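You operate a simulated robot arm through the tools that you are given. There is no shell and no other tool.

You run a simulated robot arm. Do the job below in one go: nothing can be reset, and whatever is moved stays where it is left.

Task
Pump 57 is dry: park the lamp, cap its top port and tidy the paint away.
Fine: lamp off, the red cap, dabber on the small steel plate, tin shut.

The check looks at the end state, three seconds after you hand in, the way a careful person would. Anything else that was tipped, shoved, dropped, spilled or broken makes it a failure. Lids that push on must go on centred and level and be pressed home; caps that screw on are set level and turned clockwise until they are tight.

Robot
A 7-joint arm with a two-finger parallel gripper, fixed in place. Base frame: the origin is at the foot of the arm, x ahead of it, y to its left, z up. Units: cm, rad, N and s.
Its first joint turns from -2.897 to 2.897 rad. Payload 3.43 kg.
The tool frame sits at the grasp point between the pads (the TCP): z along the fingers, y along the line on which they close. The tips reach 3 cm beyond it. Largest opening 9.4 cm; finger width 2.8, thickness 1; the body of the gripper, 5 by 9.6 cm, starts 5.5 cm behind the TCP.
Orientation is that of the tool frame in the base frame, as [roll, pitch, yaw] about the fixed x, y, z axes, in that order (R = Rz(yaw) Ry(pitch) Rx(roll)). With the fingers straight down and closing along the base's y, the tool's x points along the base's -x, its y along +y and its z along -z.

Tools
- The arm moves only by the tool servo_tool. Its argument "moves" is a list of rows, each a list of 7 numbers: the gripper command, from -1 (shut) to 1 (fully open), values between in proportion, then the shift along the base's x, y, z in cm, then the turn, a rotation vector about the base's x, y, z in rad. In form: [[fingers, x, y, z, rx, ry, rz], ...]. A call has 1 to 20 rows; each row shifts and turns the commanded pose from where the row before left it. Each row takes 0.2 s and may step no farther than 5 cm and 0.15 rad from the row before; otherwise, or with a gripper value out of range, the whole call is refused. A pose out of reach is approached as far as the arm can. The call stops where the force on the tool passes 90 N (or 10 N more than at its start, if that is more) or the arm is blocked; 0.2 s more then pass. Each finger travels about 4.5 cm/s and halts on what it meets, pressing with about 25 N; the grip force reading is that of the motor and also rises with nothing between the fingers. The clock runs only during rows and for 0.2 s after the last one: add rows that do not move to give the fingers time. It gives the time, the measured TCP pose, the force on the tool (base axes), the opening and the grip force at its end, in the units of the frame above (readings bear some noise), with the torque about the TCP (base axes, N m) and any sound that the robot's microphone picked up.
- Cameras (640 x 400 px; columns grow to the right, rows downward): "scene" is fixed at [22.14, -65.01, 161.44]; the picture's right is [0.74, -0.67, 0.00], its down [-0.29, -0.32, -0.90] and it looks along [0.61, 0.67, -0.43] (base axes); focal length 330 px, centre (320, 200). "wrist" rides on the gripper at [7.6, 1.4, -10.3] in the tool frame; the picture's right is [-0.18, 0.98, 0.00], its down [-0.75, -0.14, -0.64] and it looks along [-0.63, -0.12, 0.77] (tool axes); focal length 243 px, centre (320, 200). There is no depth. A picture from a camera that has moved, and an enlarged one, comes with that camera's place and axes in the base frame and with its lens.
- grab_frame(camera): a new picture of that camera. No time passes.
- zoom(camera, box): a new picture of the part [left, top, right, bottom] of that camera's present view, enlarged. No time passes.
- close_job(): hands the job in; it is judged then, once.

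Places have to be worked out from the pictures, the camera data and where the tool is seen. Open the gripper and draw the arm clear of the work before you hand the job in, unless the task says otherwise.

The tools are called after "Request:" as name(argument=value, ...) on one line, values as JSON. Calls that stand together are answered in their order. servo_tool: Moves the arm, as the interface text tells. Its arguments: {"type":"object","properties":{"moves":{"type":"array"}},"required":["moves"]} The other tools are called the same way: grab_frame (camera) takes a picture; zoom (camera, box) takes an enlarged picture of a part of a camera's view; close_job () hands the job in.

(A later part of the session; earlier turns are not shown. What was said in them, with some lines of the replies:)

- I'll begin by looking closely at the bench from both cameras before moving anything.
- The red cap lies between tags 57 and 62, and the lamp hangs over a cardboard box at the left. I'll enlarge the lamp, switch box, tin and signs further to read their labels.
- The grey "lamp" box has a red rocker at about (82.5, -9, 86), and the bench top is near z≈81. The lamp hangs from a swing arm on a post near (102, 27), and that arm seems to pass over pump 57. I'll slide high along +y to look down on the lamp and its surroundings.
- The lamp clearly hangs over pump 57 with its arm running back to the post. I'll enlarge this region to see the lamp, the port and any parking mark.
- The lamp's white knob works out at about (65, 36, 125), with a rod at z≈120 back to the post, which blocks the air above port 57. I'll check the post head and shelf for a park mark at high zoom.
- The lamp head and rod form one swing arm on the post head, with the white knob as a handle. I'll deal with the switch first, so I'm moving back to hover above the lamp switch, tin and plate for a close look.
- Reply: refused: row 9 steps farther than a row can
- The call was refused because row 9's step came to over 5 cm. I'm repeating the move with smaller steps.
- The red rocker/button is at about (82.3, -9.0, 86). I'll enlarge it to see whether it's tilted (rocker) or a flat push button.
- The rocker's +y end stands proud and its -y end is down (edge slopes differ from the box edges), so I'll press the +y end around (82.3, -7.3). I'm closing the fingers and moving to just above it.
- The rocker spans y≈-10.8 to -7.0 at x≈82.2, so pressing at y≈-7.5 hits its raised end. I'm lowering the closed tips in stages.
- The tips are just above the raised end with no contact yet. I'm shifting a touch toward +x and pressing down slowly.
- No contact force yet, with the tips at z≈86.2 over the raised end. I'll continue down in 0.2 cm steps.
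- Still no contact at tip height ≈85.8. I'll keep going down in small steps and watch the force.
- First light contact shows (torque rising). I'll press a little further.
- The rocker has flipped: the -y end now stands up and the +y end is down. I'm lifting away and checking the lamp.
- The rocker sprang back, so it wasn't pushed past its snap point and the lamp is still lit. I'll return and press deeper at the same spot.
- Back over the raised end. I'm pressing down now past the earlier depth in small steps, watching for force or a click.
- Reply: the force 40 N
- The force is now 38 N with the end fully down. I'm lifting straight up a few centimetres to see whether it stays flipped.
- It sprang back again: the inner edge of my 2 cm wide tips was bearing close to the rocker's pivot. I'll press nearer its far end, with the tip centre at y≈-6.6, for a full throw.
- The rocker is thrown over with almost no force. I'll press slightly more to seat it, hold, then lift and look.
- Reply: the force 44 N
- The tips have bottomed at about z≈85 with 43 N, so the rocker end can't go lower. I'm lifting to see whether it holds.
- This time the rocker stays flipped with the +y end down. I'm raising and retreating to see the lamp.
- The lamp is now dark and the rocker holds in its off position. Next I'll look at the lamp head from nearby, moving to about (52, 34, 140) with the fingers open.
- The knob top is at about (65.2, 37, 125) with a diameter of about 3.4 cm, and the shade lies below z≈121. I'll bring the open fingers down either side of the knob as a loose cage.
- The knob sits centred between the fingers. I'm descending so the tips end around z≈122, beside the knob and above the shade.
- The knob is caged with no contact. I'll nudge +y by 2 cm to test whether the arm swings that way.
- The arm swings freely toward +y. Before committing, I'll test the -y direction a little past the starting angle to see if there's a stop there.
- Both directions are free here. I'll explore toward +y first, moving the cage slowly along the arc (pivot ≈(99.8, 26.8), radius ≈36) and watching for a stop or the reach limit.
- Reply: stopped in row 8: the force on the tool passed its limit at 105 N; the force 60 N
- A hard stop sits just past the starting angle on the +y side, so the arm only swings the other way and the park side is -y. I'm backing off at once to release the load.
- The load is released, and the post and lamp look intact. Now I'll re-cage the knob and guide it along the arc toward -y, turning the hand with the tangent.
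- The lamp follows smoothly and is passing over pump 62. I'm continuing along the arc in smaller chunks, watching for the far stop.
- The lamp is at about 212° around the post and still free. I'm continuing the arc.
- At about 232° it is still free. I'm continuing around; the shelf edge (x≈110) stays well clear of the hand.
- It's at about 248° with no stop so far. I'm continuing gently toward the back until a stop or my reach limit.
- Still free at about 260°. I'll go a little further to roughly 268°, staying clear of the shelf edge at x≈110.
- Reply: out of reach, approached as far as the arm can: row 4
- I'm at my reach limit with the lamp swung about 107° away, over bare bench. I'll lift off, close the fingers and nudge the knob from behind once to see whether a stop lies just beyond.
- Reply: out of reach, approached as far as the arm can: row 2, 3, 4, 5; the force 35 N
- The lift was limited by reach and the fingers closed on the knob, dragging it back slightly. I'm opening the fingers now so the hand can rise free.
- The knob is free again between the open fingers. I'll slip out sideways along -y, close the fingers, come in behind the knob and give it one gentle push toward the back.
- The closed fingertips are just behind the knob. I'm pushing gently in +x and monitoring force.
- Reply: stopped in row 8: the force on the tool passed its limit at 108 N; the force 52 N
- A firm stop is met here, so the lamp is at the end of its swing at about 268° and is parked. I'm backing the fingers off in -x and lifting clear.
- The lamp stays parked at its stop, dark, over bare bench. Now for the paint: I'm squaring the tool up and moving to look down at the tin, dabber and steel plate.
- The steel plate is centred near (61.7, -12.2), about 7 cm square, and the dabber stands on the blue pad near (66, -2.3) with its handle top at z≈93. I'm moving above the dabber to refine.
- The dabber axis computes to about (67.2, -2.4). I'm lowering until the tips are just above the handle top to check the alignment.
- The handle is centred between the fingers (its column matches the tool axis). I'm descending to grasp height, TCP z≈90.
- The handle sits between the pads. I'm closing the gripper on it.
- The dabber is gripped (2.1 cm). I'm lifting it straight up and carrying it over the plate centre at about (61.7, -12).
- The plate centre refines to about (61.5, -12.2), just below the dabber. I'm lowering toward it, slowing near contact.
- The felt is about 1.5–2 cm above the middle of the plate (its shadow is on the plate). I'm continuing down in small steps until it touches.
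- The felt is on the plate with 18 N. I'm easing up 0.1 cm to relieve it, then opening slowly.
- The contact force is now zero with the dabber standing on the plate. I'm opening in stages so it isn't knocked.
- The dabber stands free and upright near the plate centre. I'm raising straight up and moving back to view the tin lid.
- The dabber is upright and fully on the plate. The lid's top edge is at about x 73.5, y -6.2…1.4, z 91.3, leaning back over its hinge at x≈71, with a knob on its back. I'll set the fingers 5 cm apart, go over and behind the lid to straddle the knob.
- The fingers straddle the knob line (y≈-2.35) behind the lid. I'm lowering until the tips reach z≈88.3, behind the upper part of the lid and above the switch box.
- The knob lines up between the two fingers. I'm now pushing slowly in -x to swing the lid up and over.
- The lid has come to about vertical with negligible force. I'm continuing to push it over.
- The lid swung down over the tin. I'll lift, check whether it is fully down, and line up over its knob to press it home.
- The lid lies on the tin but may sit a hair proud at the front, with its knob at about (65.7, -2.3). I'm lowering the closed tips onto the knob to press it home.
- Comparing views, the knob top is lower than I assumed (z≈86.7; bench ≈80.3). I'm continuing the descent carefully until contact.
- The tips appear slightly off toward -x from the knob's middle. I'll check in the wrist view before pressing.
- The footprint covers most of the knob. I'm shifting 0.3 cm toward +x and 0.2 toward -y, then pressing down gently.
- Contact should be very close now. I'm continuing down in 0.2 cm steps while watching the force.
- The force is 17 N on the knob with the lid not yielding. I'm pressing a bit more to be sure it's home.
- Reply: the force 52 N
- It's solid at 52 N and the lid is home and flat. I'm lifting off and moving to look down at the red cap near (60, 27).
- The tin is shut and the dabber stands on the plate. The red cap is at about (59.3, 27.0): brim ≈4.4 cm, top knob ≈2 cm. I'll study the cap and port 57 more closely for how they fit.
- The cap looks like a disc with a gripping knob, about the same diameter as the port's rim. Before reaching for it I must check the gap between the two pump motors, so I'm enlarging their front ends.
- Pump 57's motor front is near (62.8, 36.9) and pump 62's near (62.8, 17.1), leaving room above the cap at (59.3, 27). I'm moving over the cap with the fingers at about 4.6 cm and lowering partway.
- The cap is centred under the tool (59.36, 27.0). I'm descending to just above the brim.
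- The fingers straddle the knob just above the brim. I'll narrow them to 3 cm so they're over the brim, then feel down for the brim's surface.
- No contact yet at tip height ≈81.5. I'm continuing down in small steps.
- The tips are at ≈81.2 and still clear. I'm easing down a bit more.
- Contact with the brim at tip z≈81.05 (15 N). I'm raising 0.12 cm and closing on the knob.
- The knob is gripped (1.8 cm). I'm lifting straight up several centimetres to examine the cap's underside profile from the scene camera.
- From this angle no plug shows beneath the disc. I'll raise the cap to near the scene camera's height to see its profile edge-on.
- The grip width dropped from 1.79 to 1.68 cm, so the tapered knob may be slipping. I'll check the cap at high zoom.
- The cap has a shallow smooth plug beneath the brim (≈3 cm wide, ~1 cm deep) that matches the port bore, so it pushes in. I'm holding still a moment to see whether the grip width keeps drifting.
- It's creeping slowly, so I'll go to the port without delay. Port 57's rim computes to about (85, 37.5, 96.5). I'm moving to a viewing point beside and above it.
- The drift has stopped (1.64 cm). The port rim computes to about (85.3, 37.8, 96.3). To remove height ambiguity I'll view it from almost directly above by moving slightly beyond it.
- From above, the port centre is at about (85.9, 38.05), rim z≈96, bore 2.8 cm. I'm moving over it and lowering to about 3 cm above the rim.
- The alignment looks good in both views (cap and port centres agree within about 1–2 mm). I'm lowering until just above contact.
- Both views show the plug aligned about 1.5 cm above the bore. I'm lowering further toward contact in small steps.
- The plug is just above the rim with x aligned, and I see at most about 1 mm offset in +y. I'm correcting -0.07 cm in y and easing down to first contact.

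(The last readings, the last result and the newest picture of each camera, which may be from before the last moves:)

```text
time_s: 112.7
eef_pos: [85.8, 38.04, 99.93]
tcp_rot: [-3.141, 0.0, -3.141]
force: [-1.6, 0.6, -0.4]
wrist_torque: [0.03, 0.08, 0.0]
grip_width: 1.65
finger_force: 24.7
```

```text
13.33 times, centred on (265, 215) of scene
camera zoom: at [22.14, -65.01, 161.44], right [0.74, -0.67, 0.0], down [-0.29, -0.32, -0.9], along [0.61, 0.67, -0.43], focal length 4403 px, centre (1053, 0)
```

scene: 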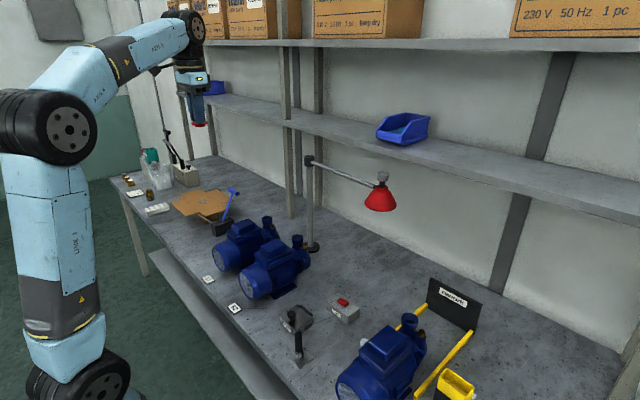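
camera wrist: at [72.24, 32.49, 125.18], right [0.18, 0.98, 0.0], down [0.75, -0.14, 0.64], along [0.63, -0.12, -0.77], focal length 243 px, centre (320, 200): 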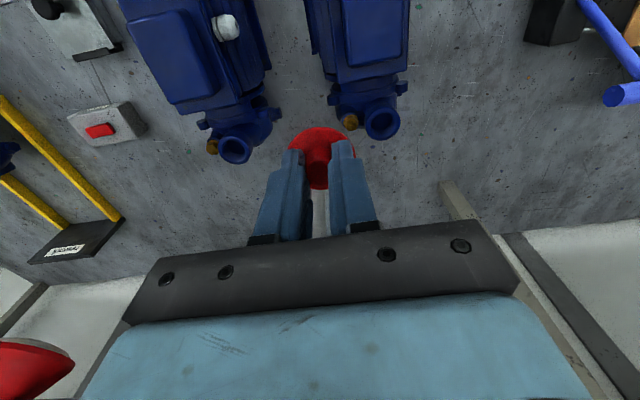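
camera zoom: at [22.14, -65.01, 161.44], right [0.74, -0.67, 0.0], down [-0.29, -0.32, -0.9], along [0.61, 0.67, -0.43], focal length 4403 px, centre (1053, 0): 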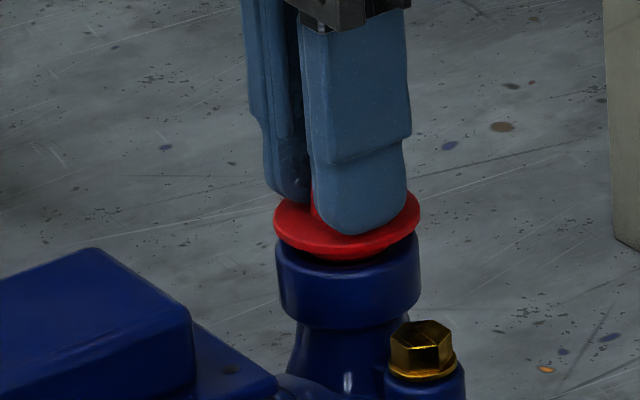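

Only slight side force appears as the plug enters. I'm continuing down gently.

Request:
servo_tool(moves=[[-1, 0, 0, -0.15, 0, 0, 0], [-1, 0, 0, -0.15, 0, 0, 0], [-1, 0, 0, 0, 0, 0, 0]])

Request:
zoom(camera="scene", box=[250, 200, 280, 230])

Request:
zoom(camera="wrist", box=[260, 90, 380, 180])

```text
time_s: 113.5
eef_pos: [85.86, 37.95, 99.59]
tcp_rot: [-3.14, -0.002, -3.14]
force: [-2.8, -0.1, 0.2]
wrist_torque: [-0.01, 0.1, -0.02]
grip_width: 1.66
finger_force: 25.0
```

```text
13.33 times, centred on (265, 215) of scene
camera zoom: at [22.14, -65.01, 161.44], right [0.74, -0.67, 0.0], down [-0.29, -0.32, -0.9], along [0.61, 0.67, -0.43], focal length 4403 px, centre (1053, 0)
```

zoom: 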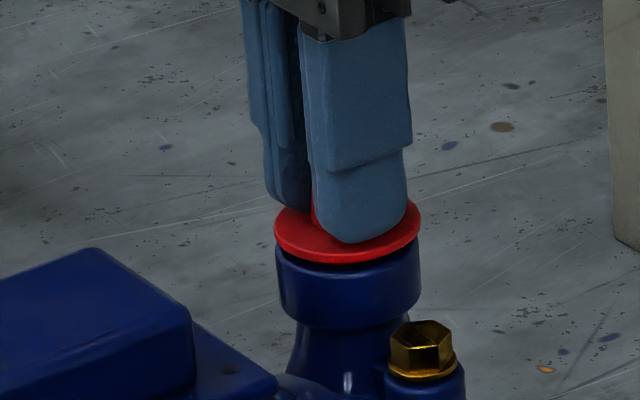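

```text
4.44 times, centred on (320, 135) of wrist
camera zoom: at [78.13, 39.44, 109.79], right [0.18, 0.98, 0.0], down [0.75, -0.14, 0.64], along [0.63, -0.12, -0.77], focal length 1078 px, centre (320, 489)
```

zoom: 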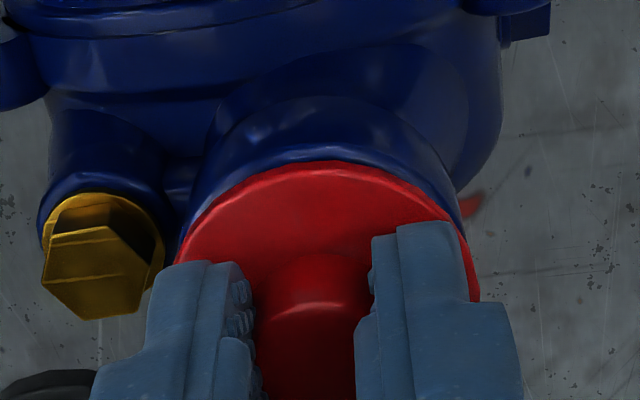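

The plug is going in with the brim nearing the rim, with a slight -x side force. I'm nudging x by -0.05 and continuing down.

Request:
servo_tool(moves=[[-1, -0.06, 0, -0.12, 0, 0, 0], [-1, 0, 0, -0.12, 0, 0, 0], [-1, 0, 0, 0, 0, 0, 0]])

Request:
zoom(camera="scene", box=[250, 200, 280, 230])

```text
time_s: 114.2
eef_pos: [85.77, 38.06, 99.3]
tcp_rot: [-3.14, 0.001, -3.14]
force: [-6.5, -0.7, -6.8]
wrist_torque: [0.03, 0.25, 0.01]
grip_width: 1.64
finger_force: 25.4
```

```text
13.33 times, centred on (265, 215) of scene
camera zoom: at [22.14, -65.01, 161.44], right [0.74, -0.67, 0.0], down [-0.29, -0.32, -0.9], along [0.61, 0.67, -0.43], focal length 4403 px, centre (1053, 0)
```

zoom: 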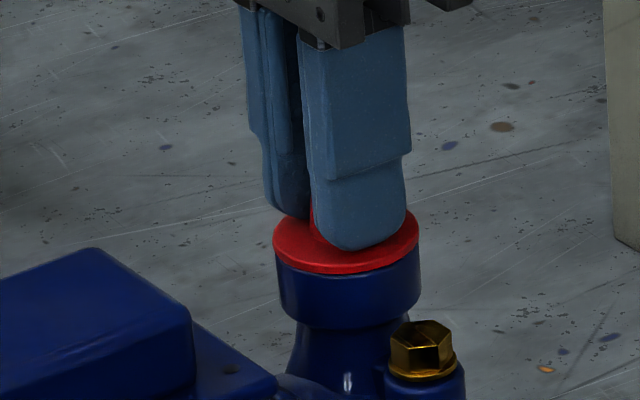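

The brim is nearly flush and the cap is even drawing itself in (downward force on the tool). I'm going down the last bit.

Request:
servo_tool(moves=[[-1, -0.05, 0, -0.12, 0, 0, 0], [-1, 0, 0, -0.12, 0, 0, 0], [-1, 0, 0, 0, 0, 0, 0]])

Request:
zoom(camera="scene", box=[250, 200, 280, 230])

Request:
zoom(camera="wrist", box=[260, 90, 380, 180])

```text
time_s: 115.0
eef_pos: [85.78, 38.02, 99.4]
tcp_rot: [-3.141, 0.003, -3.141]
force: [0.4, -3.1, 11.3]
wrist_torque: [-0.2, -0.03, 0.01]
grip_width: 1.66
finger_force: 25.5
```

```text
13.33 times, centred on (265, 215) of scene
camera zoom: at [22.14, -65.01, 161.44], right [0.74, -0.67, 0.0], down [-0.29, -0.32, -0.9], along [0.61, 0.67, -0.43], focal length 4403 px, centre (1053, 0)
```

zoom: 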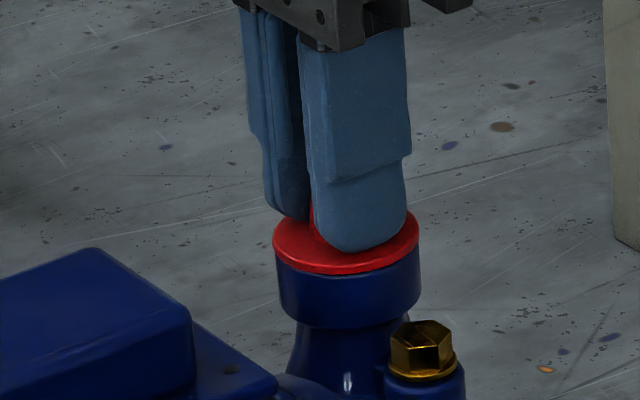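

```text
4.44 times, centred on (320, 135) of wrist
camera zoom: at [78.06, 39.45, 109.44], right [0.18, 0.98, 0.0], down [0.75, -0.14, 0.64], along [0.63, -0.12, -0.76], focal length 1078 px, centre (320, 489)
```

zoom: 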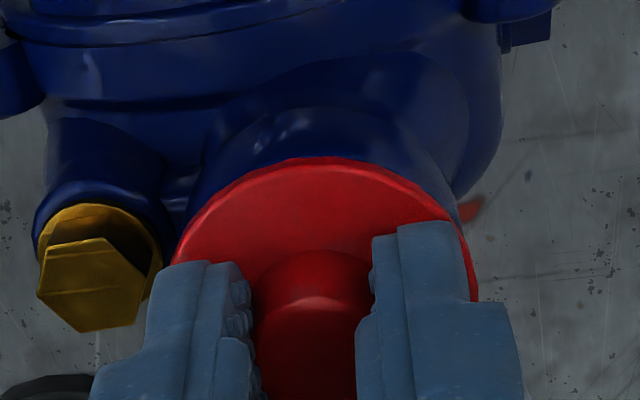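

The brim meets the rim at 11 N. I'm pressing a little more while still holding it square.

Request:
servo_tool(moves=[[-1, 0, 0.05, -0.1, 0, 0, 0], [-1, 0, 0, -0.1, 0, 0, 0], [-1, 0, 0, 0, 0, 0, 0]])

Request:
zoom(camera="scene", box=[255, 205, 280, 230])

```text
time_s: 115.8
eef_pos: [85.72, 37.97, 99.13]
tcp_rot: [-3.14, 0.003, -3.141]
force: [5.8, -4.6, 20.3]
wrist_torque: [-0.14, -0.2, -0.01]
grip_width: 1.77
finger_force: 25.0
```

```text
16.00 times, centred on (268, 218) of scene
camera zoom: at [22.14, -65.01, 161.44], right [0.74, -0.67, 0.0], down [-0.29, -0.32, -0.9], along [0.61, 0.67, -0.43], focal length 5284 px, centre (1160, -80)
```

zoom: 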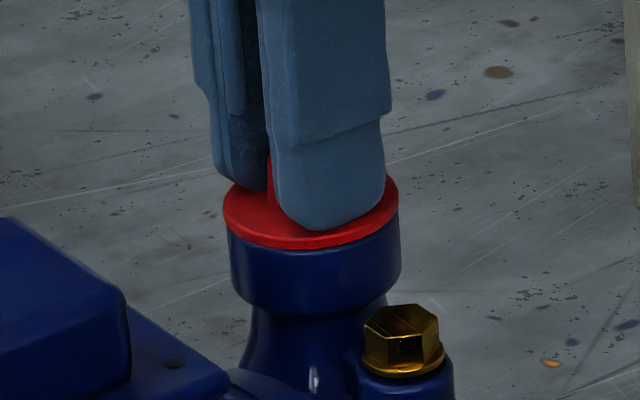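

The fingers slid down the knob toward the brim, and the cap sits flush on the rim. I'm releasing it gently now and will then press it home from the top.

Request:
servo_tool(moves=[[-1, 0, 0, 0.1, 0, 0, 0], [-0.6, 0, 0, 0, 0, 0, 0], [-0.5, 0, 0, 0, 0, 0, 0], [-0.3, 0, 0, 0, 0, 0, 0], [-0.1, 0, 0, 0, 0, 0, 0], [0, 0, 0, 0, 0, 0, 0], [0, 0, 0, 0, 0, 0, 0]])

Request:
zoom(camera="scene", box=[250, 200, 285, 235])

Request:
zoom(camera="wrist", box=[250, 80, 390, 190])

```text
time_s: 117.5
eef_pos: [85.73, 37.99, 99.02]
tcp_rot: [-3.139, 0.0, -3.14]
force: [0.4, -1.1, -0.4]
wrist_torque: [0.0, 0.01, -0.03]
grip_width: 4.73
finger_force: 0.1
```

```text
11.43 times, centred on (268, 218) of scene
camera zoom: at [22.14, -65.01, 161.44], right [0.74, -0.67, 0.0], down [-0.29, -0.32, -0.9], along [0.61, 0.67, -0.43], focal length 3774 px, centre (920, 0)
```

zoom: 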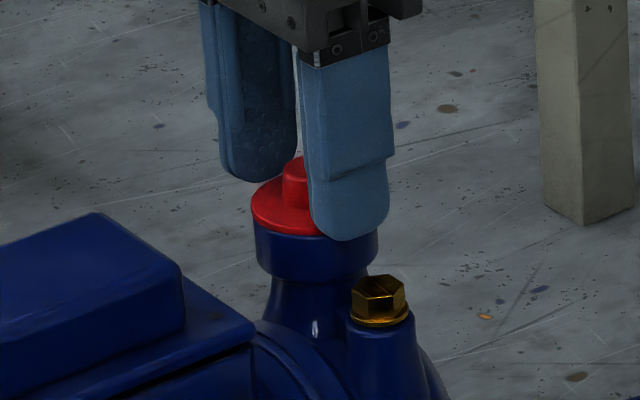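

```text
3.64 times, centred on (320, 135) of wrist
camera zoom: at [78.06, 39.48, 109.14], right [0.18, 0.98, 0.0], down [0.75, -0.14, 0.64], along [0.63, -0.12, -0.77], focal length 882 px, centre (320, 436)
```

zoom: 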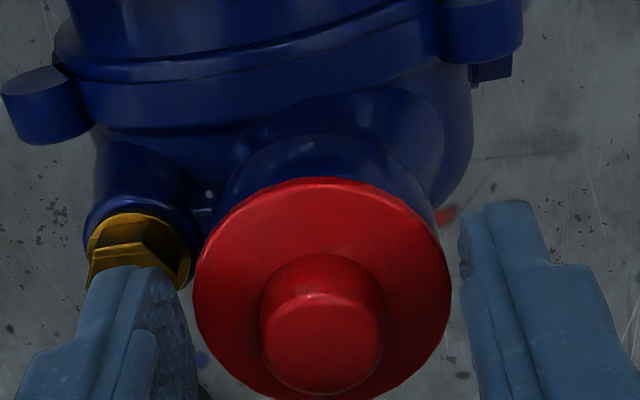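

The cap sits on the port with the fingers clear. The brass plug is just below one finger, so I'm raising straight up before closing the fingers.

Request:
servo_tool(moves=[[0, 0, 0, 1, 0, 0, 0], [0, 0, 0, 3, 0, 0, 0], [0, 0, 0, 4, 0, 0, 0], [-1, 0, 0, 0, 0, 0, 0], [-1, 0, 0, 0, 0, 0, 0], [-1, 0, 0, 0, 0, 0, 0], [-1, 0, 0, 0, 0, 0, 0]])

Request:
zoom(camera="scene", box=[250, 200, 285, 235])

Request:
zoom(camera="wrist", box=[240, 50, 400, 190])

```text
time_s: 119.0
eef_pos: [85.74, 38.05, 107.13]
tcp_rot: [-3.14, 0.0, 3.141]
force: [0.3, 0.1, 0.1]
wrist_torque: [-0.01, -0.02, 0.0]
grip_width: 0.01
finger_force: 24.9
```

```text
11.43 times, centred on (268, 218) of scene
camera zoom: at [22.14, -65.01, 161.44], right [0.74, -0.67, 0.0], down [-0.29, -0.32, -0.9], along [0.61, 0.67, -0.43], focal length 3774 px, centre (920, 0)
```

zoom: 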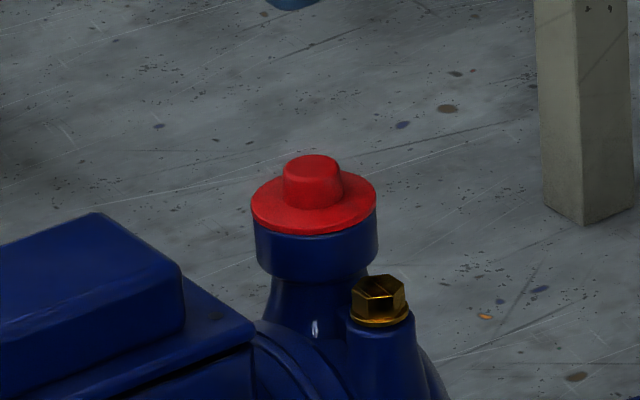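

```text
2.86 times, centred on (320, 120) of wrist
camera zoom: at [78.08, 39.46, 117.24], right [0.18, 0.98, 0.0], down [0.75, -0.14, 0.64], along [0.63, -0.12, -0.77], focal length 693 px, centre (320, 429)
```

zoom: 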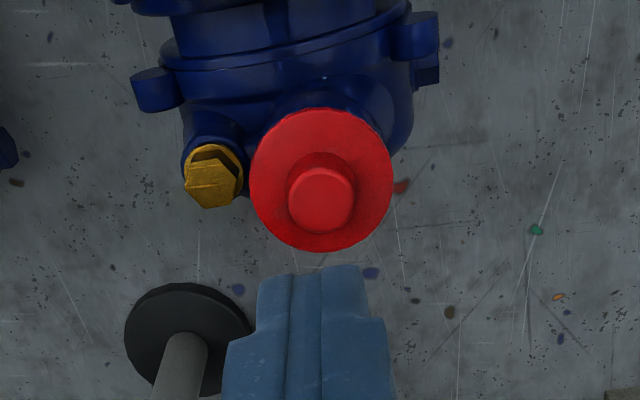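

The cap is level and centred on port 57. I'm pressing it home with the closed tips centred on its knob (85.8, 38.0).

Request:
servo_tool(moves=[[-1, 0.05, -0.03, -3, 0, 0, 0], [-1, 0, 0, -2, 0, 0, 0], [-1, 0, 0, -0.5, 0, 0, 0], [-1, 0, 0, -0.3, 0, 0, 0], [-1, 0, 0, -0.2, 0, 0, 0], [-1, 0, 0, 0, 0, 0, 0]])

Request:
zoom(camera="scene", box=[250, 200, 285, 235])

```text
time_s: 120.5
eef_pos: [85.79, 38.0, 101.07]
tcp_rot: [-3.14, 0.0, -3.141]
force: [0.7, 0.1, -0.6]
wrist_torque: [0.0, -0.01, 0.01]
grip_width: 0.0
finger_force: 25.0
```

```text
11.43 times, centred on (268, 218) of scene
camera zoom: at [22.14, -65.01, 161.44], right [0.74, -0.67, 0.0], down [-0.29, -0.32, -0.9], along [0.61, 0.67, -0.43], focal length 3774 px, centre (920, 0)
```

zoom: 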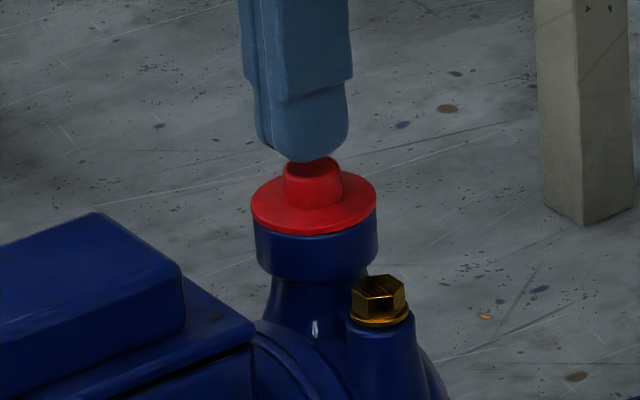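

The tips are just above the knob. I'm continuing down in small steps until I feel solid resistance.

Request:
servo_tool(moves=[[-1, 0, 0, -0.2, 0, 0, 0], [-1, 0, 0, -0.2, 0, 0, 0], [-1, 0, 0, -0.15, 0, 0, 0], [-1, 0, 0, 0, 0, 0, 0]])

Request:
zoom(camera="scene", box=[250, 200, 285, 235])

```text
time_s: 121.5
eef_pos: [85.81, 38.04, 100.56]
tcp_rot: [-3.139, 0.0, 3.141]
force: [0.3, 1.0, -0.7]
wrist_torque: [0.0, 0.0, -0.03]
grip_width: 0.02
finger_force: 25.0
```

```text
11.43 times, centred on (268, 218) of scene
camera zoom: at [22.14, -65.01, 161.44], right [0.74, -0.67, 0.0], down [-0.29, -0.32, -0.9], along [0.61, 0.67, -0.43], focal length 3774 px, centre (920, 0)
```

zoom: 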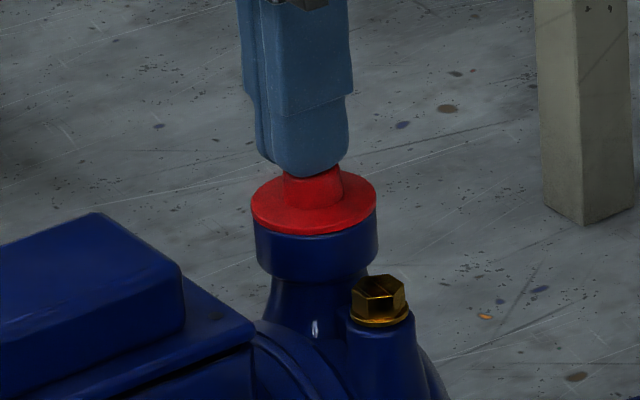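

Request:
servo_tool(moves=[[-1, 0, 0, -0.15, 0, 0, 0], [-1, 0, 0, -0.15, 0, 0, 0], [-1, 0, 0, -0.1, 0, 0, 0], [-1, 0, 0, 0, 0, 0, 0]])

Request:
zoom(camera="scene", box=[250, 200, 285, 235])

```text
time_s: 122.5
eef_pos: [85.71, 37.94, 100.46]
tcp_rot: [-3.141, 0.004, -3.14]
force: [4.5, 2.3, 24.2]
wrist_torque: [0.06, -0.16, 0.02]
grip_width: 0.0
finger_force: 24.8
```

```text
11.43 times, centred on (268, 218) of scene
camera zoom: at [22.14, -65.01, 161.44], right [0.74, -0.67, 0.0], down [-0.29, -0.32, -0.9], along [0.61, 0.67, -0.43], focal length 3774 px, centre (920, 0)
```

zoom: 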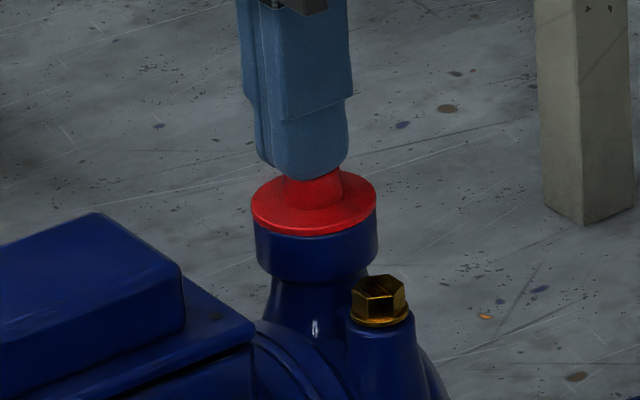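

24 N and the cap isn't moving. I'm pressing a bit harder to make sure it's fully home.

Request:
servo_tool(moves=[[-1, 0, 0, -0.12, 0, 0, 0], [-1, 0, 0, -0.1, 0, 0, 0], [-1, 0, 0, 0, 0, 0, 0]])

Request:
zoom(camera="scene", box=[250, 200, 285, 235])

```text
time_s: 123.2
eef_pos: [85.74, 37.91, 100.31]
tcp_rot: [3.141, 0.007, -3.141]
force: [11.3, 3.1, 52.9]
wrist_torque: [0.1, -0.53, 0.03]
grip_width: 0.0
finger_force: 24.8
```

```text
11.43 times, centred on (268, 218) of scene
camera zoom: at [22.14, -65.01, 161.44], right [0.74, -0.67, 0.0], down [-0.29, -0.32, -0.9], along [0.61, 0.67, -0.43], focal length 3774 px, centre (920, 0)
```

zoom: 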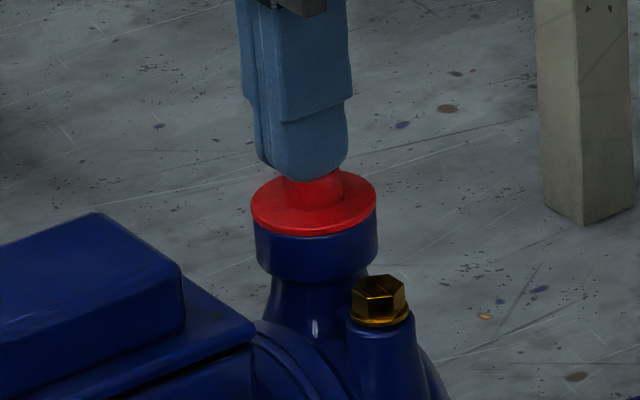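

Firm at 53 N with the brim flush on the rim. I'm lifting off, withdrawing the arm and opening the gripper for a final inspection.

Request:
servo_tool(moves=[[-1, 0, 0, 0.5, 0, 0, 0], [-1, 0, 0, 2, 0, 0, 0], [-1, 0, 0, 4, 0, 0, 0], [-1, 0, 0, 4, 0, 0, 0], [-1, 0, 0, 4, 0, 0, 0], [-1, -2, 0, 4, 0, 0, 0], [-1, -4, 0, 2, 0, 0, 0], [-1, -4, -1, 2, 0, 0, 0], [-1, -4, -2, 2, 0, 0, 0], [1, -4, -2, 2, 0, 0, 0], [1, -4, -2, 2, 0, 0, 0], [1, -4, -2, 2, 0, 0, 0], [1, -4, -2, 2, 0, 0, 0], [1, 0, 0, 0, 0, 0, 0]])

Request:
grab_frame(camera="scene")

Request:
grab_frame(camera="wrist")

Request:
zoom(camera="scene", box=[250, 200, 285, 235])

Request:
zoom(camera="scene", box=[270, 285, 370, 375])

```text
time_s: 126.2
eef_pos: [55.71, 27.06, 132.68]
tcp_rot: [-3.141, 0.002, 3.14]
force: [0.0, -0.1, -0.6]
wrist_torque: [-0.01, -0.04, 0.0]
grip_width: 9.41
finger_force: 0.1
```

```text
taken
```

scene: 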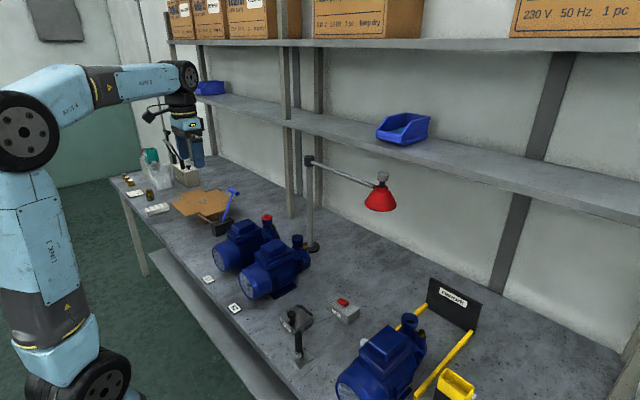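

```text
taken
camera wrist: at [47.97, 28.47, 142.71], right [0.18, 0.98, 0.0], down [0.75, -0.14, 0.64], along [0.63, -0.12, -0.77], focal length 243 px, centre (320, 200)
```

wrist: 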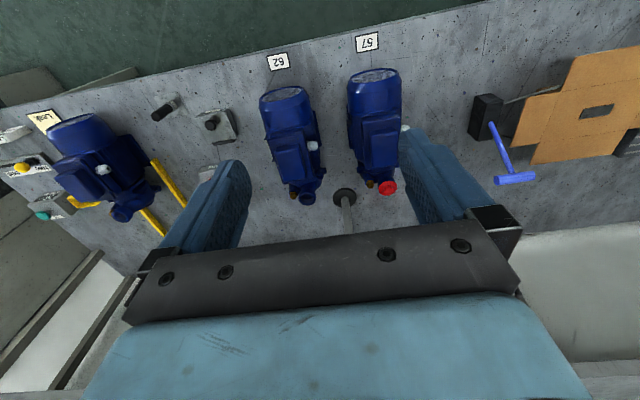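

```text
11.43 times, centred on (268, 218) of scene
camera zoom: at [22.14, -65.01, 161.44], right [0.74, -0.67, 0.0], down [-0.29, -0.32, -0.9], along [0.61, 0.67, -0.43], focal length 3774 px, centre (920, 0)
```

zoom: 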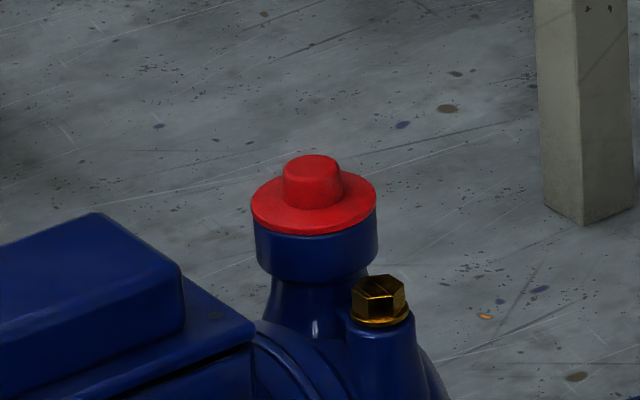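

```text
4.44 times, centred on (320, 330) of scene
camera zoom: at [22.14, -65.01, 161.44], right [0.74, -0.67, 0.0], down [-0.29, -0.32, -0.9], along [0.61, 0.67, -0.43], focal length 1468 px, centre (320, -378)
```

zoom: 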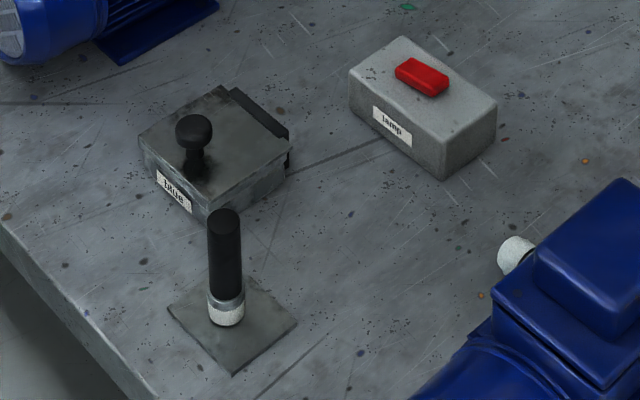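

Everything looks in place. I'll do a last close check of the lamp, its switch, the tin lid and the dabber before handing in.

Request:
zoom(camera="scene", box=[295, 145, 415, 225])

Request:
zoom(camera="scene", box=[275, 295, 325, 345])

Request:
zoom(camera="wrist", box=[140, 80, 420, 220])

```text
5.00 times, centred on (355, 185) of scene
camera zoom: at [22.14, -65.01, 161.44], right [0.74, -0.67, 0.0], down [-0.29, -0.32, -0.9], along [0.61, 0.67, -0.43], focal length 1651 px, centre (145, 275)
```

zoom: 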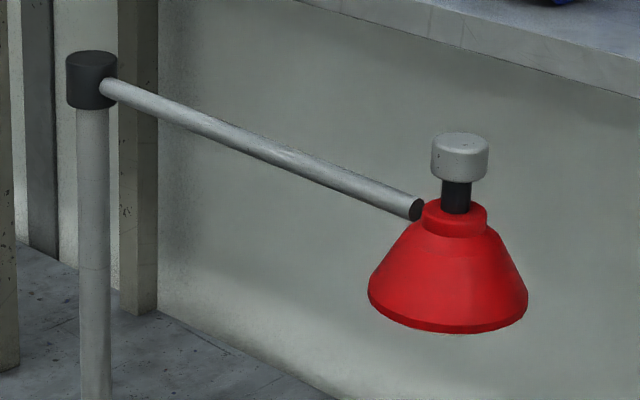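

```text
8.00 times, centred on (300, 320) of scene
camera zoom: at [22.14, -65.01, 161.44], right [0.74, -0.67, 0.0], down [-0.29, -0.32, -0.9], along [0.61, 0.67, -0.43], focal length 2642 px, centre (480, -760)
```

zoom: 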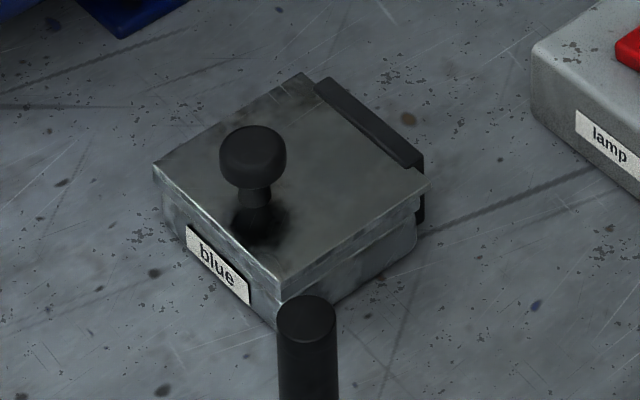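

```text
2.29 times, centred on (280, 150) of wrist
camera zoom: at [47.97, 28.47, 142.71], right [0.18, 0.98, 0.0], down [0.75, -0.14, 0.64], along [0.63, -0.12, -0.77], focal length 555 px, centre (411, 314)
```

zoom: 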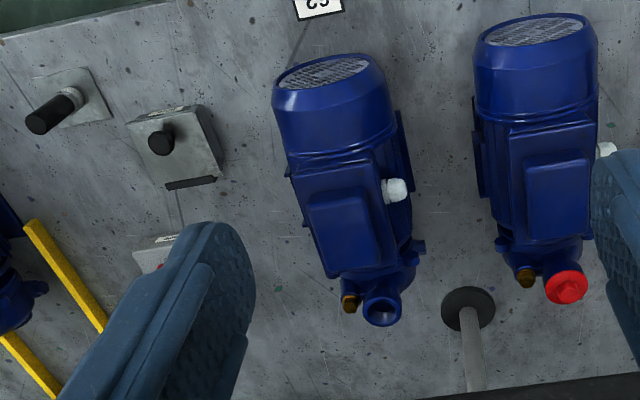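

The lamp is off and swung to its far stop, and the red cap is seated level on pump 57's top port. The dabber stands on the steel plate, the tin is shut, and the arm is clear with the gripper open, so I'm handing in.

Request:
close_job()

```text
The job is handed in.
```

The job is handed in. In the last pictures everything was in place and nothing else looked moved or tipped.

- **Lamp:** It is switched off and swung to the far end of its travel, on the side away from pump 57, over bare bench. There was no marked park spot. It stops almost at once in the other direction, so I took the far stop as the park position. I pushed hard against each stop once (just over 100 N) finding them, and saw no damage.
- **Cap:** The red cap sits level and flush on pump 57's top port. It is a plain push-in plug, so I pressed it home with about 53 N and did not turn it.
- **Paint:** The dabber stands upright on the small steel plate. The tin lid is closed and pressed down.
- **Arm:** It is drawn clear of the work with the gripper open.
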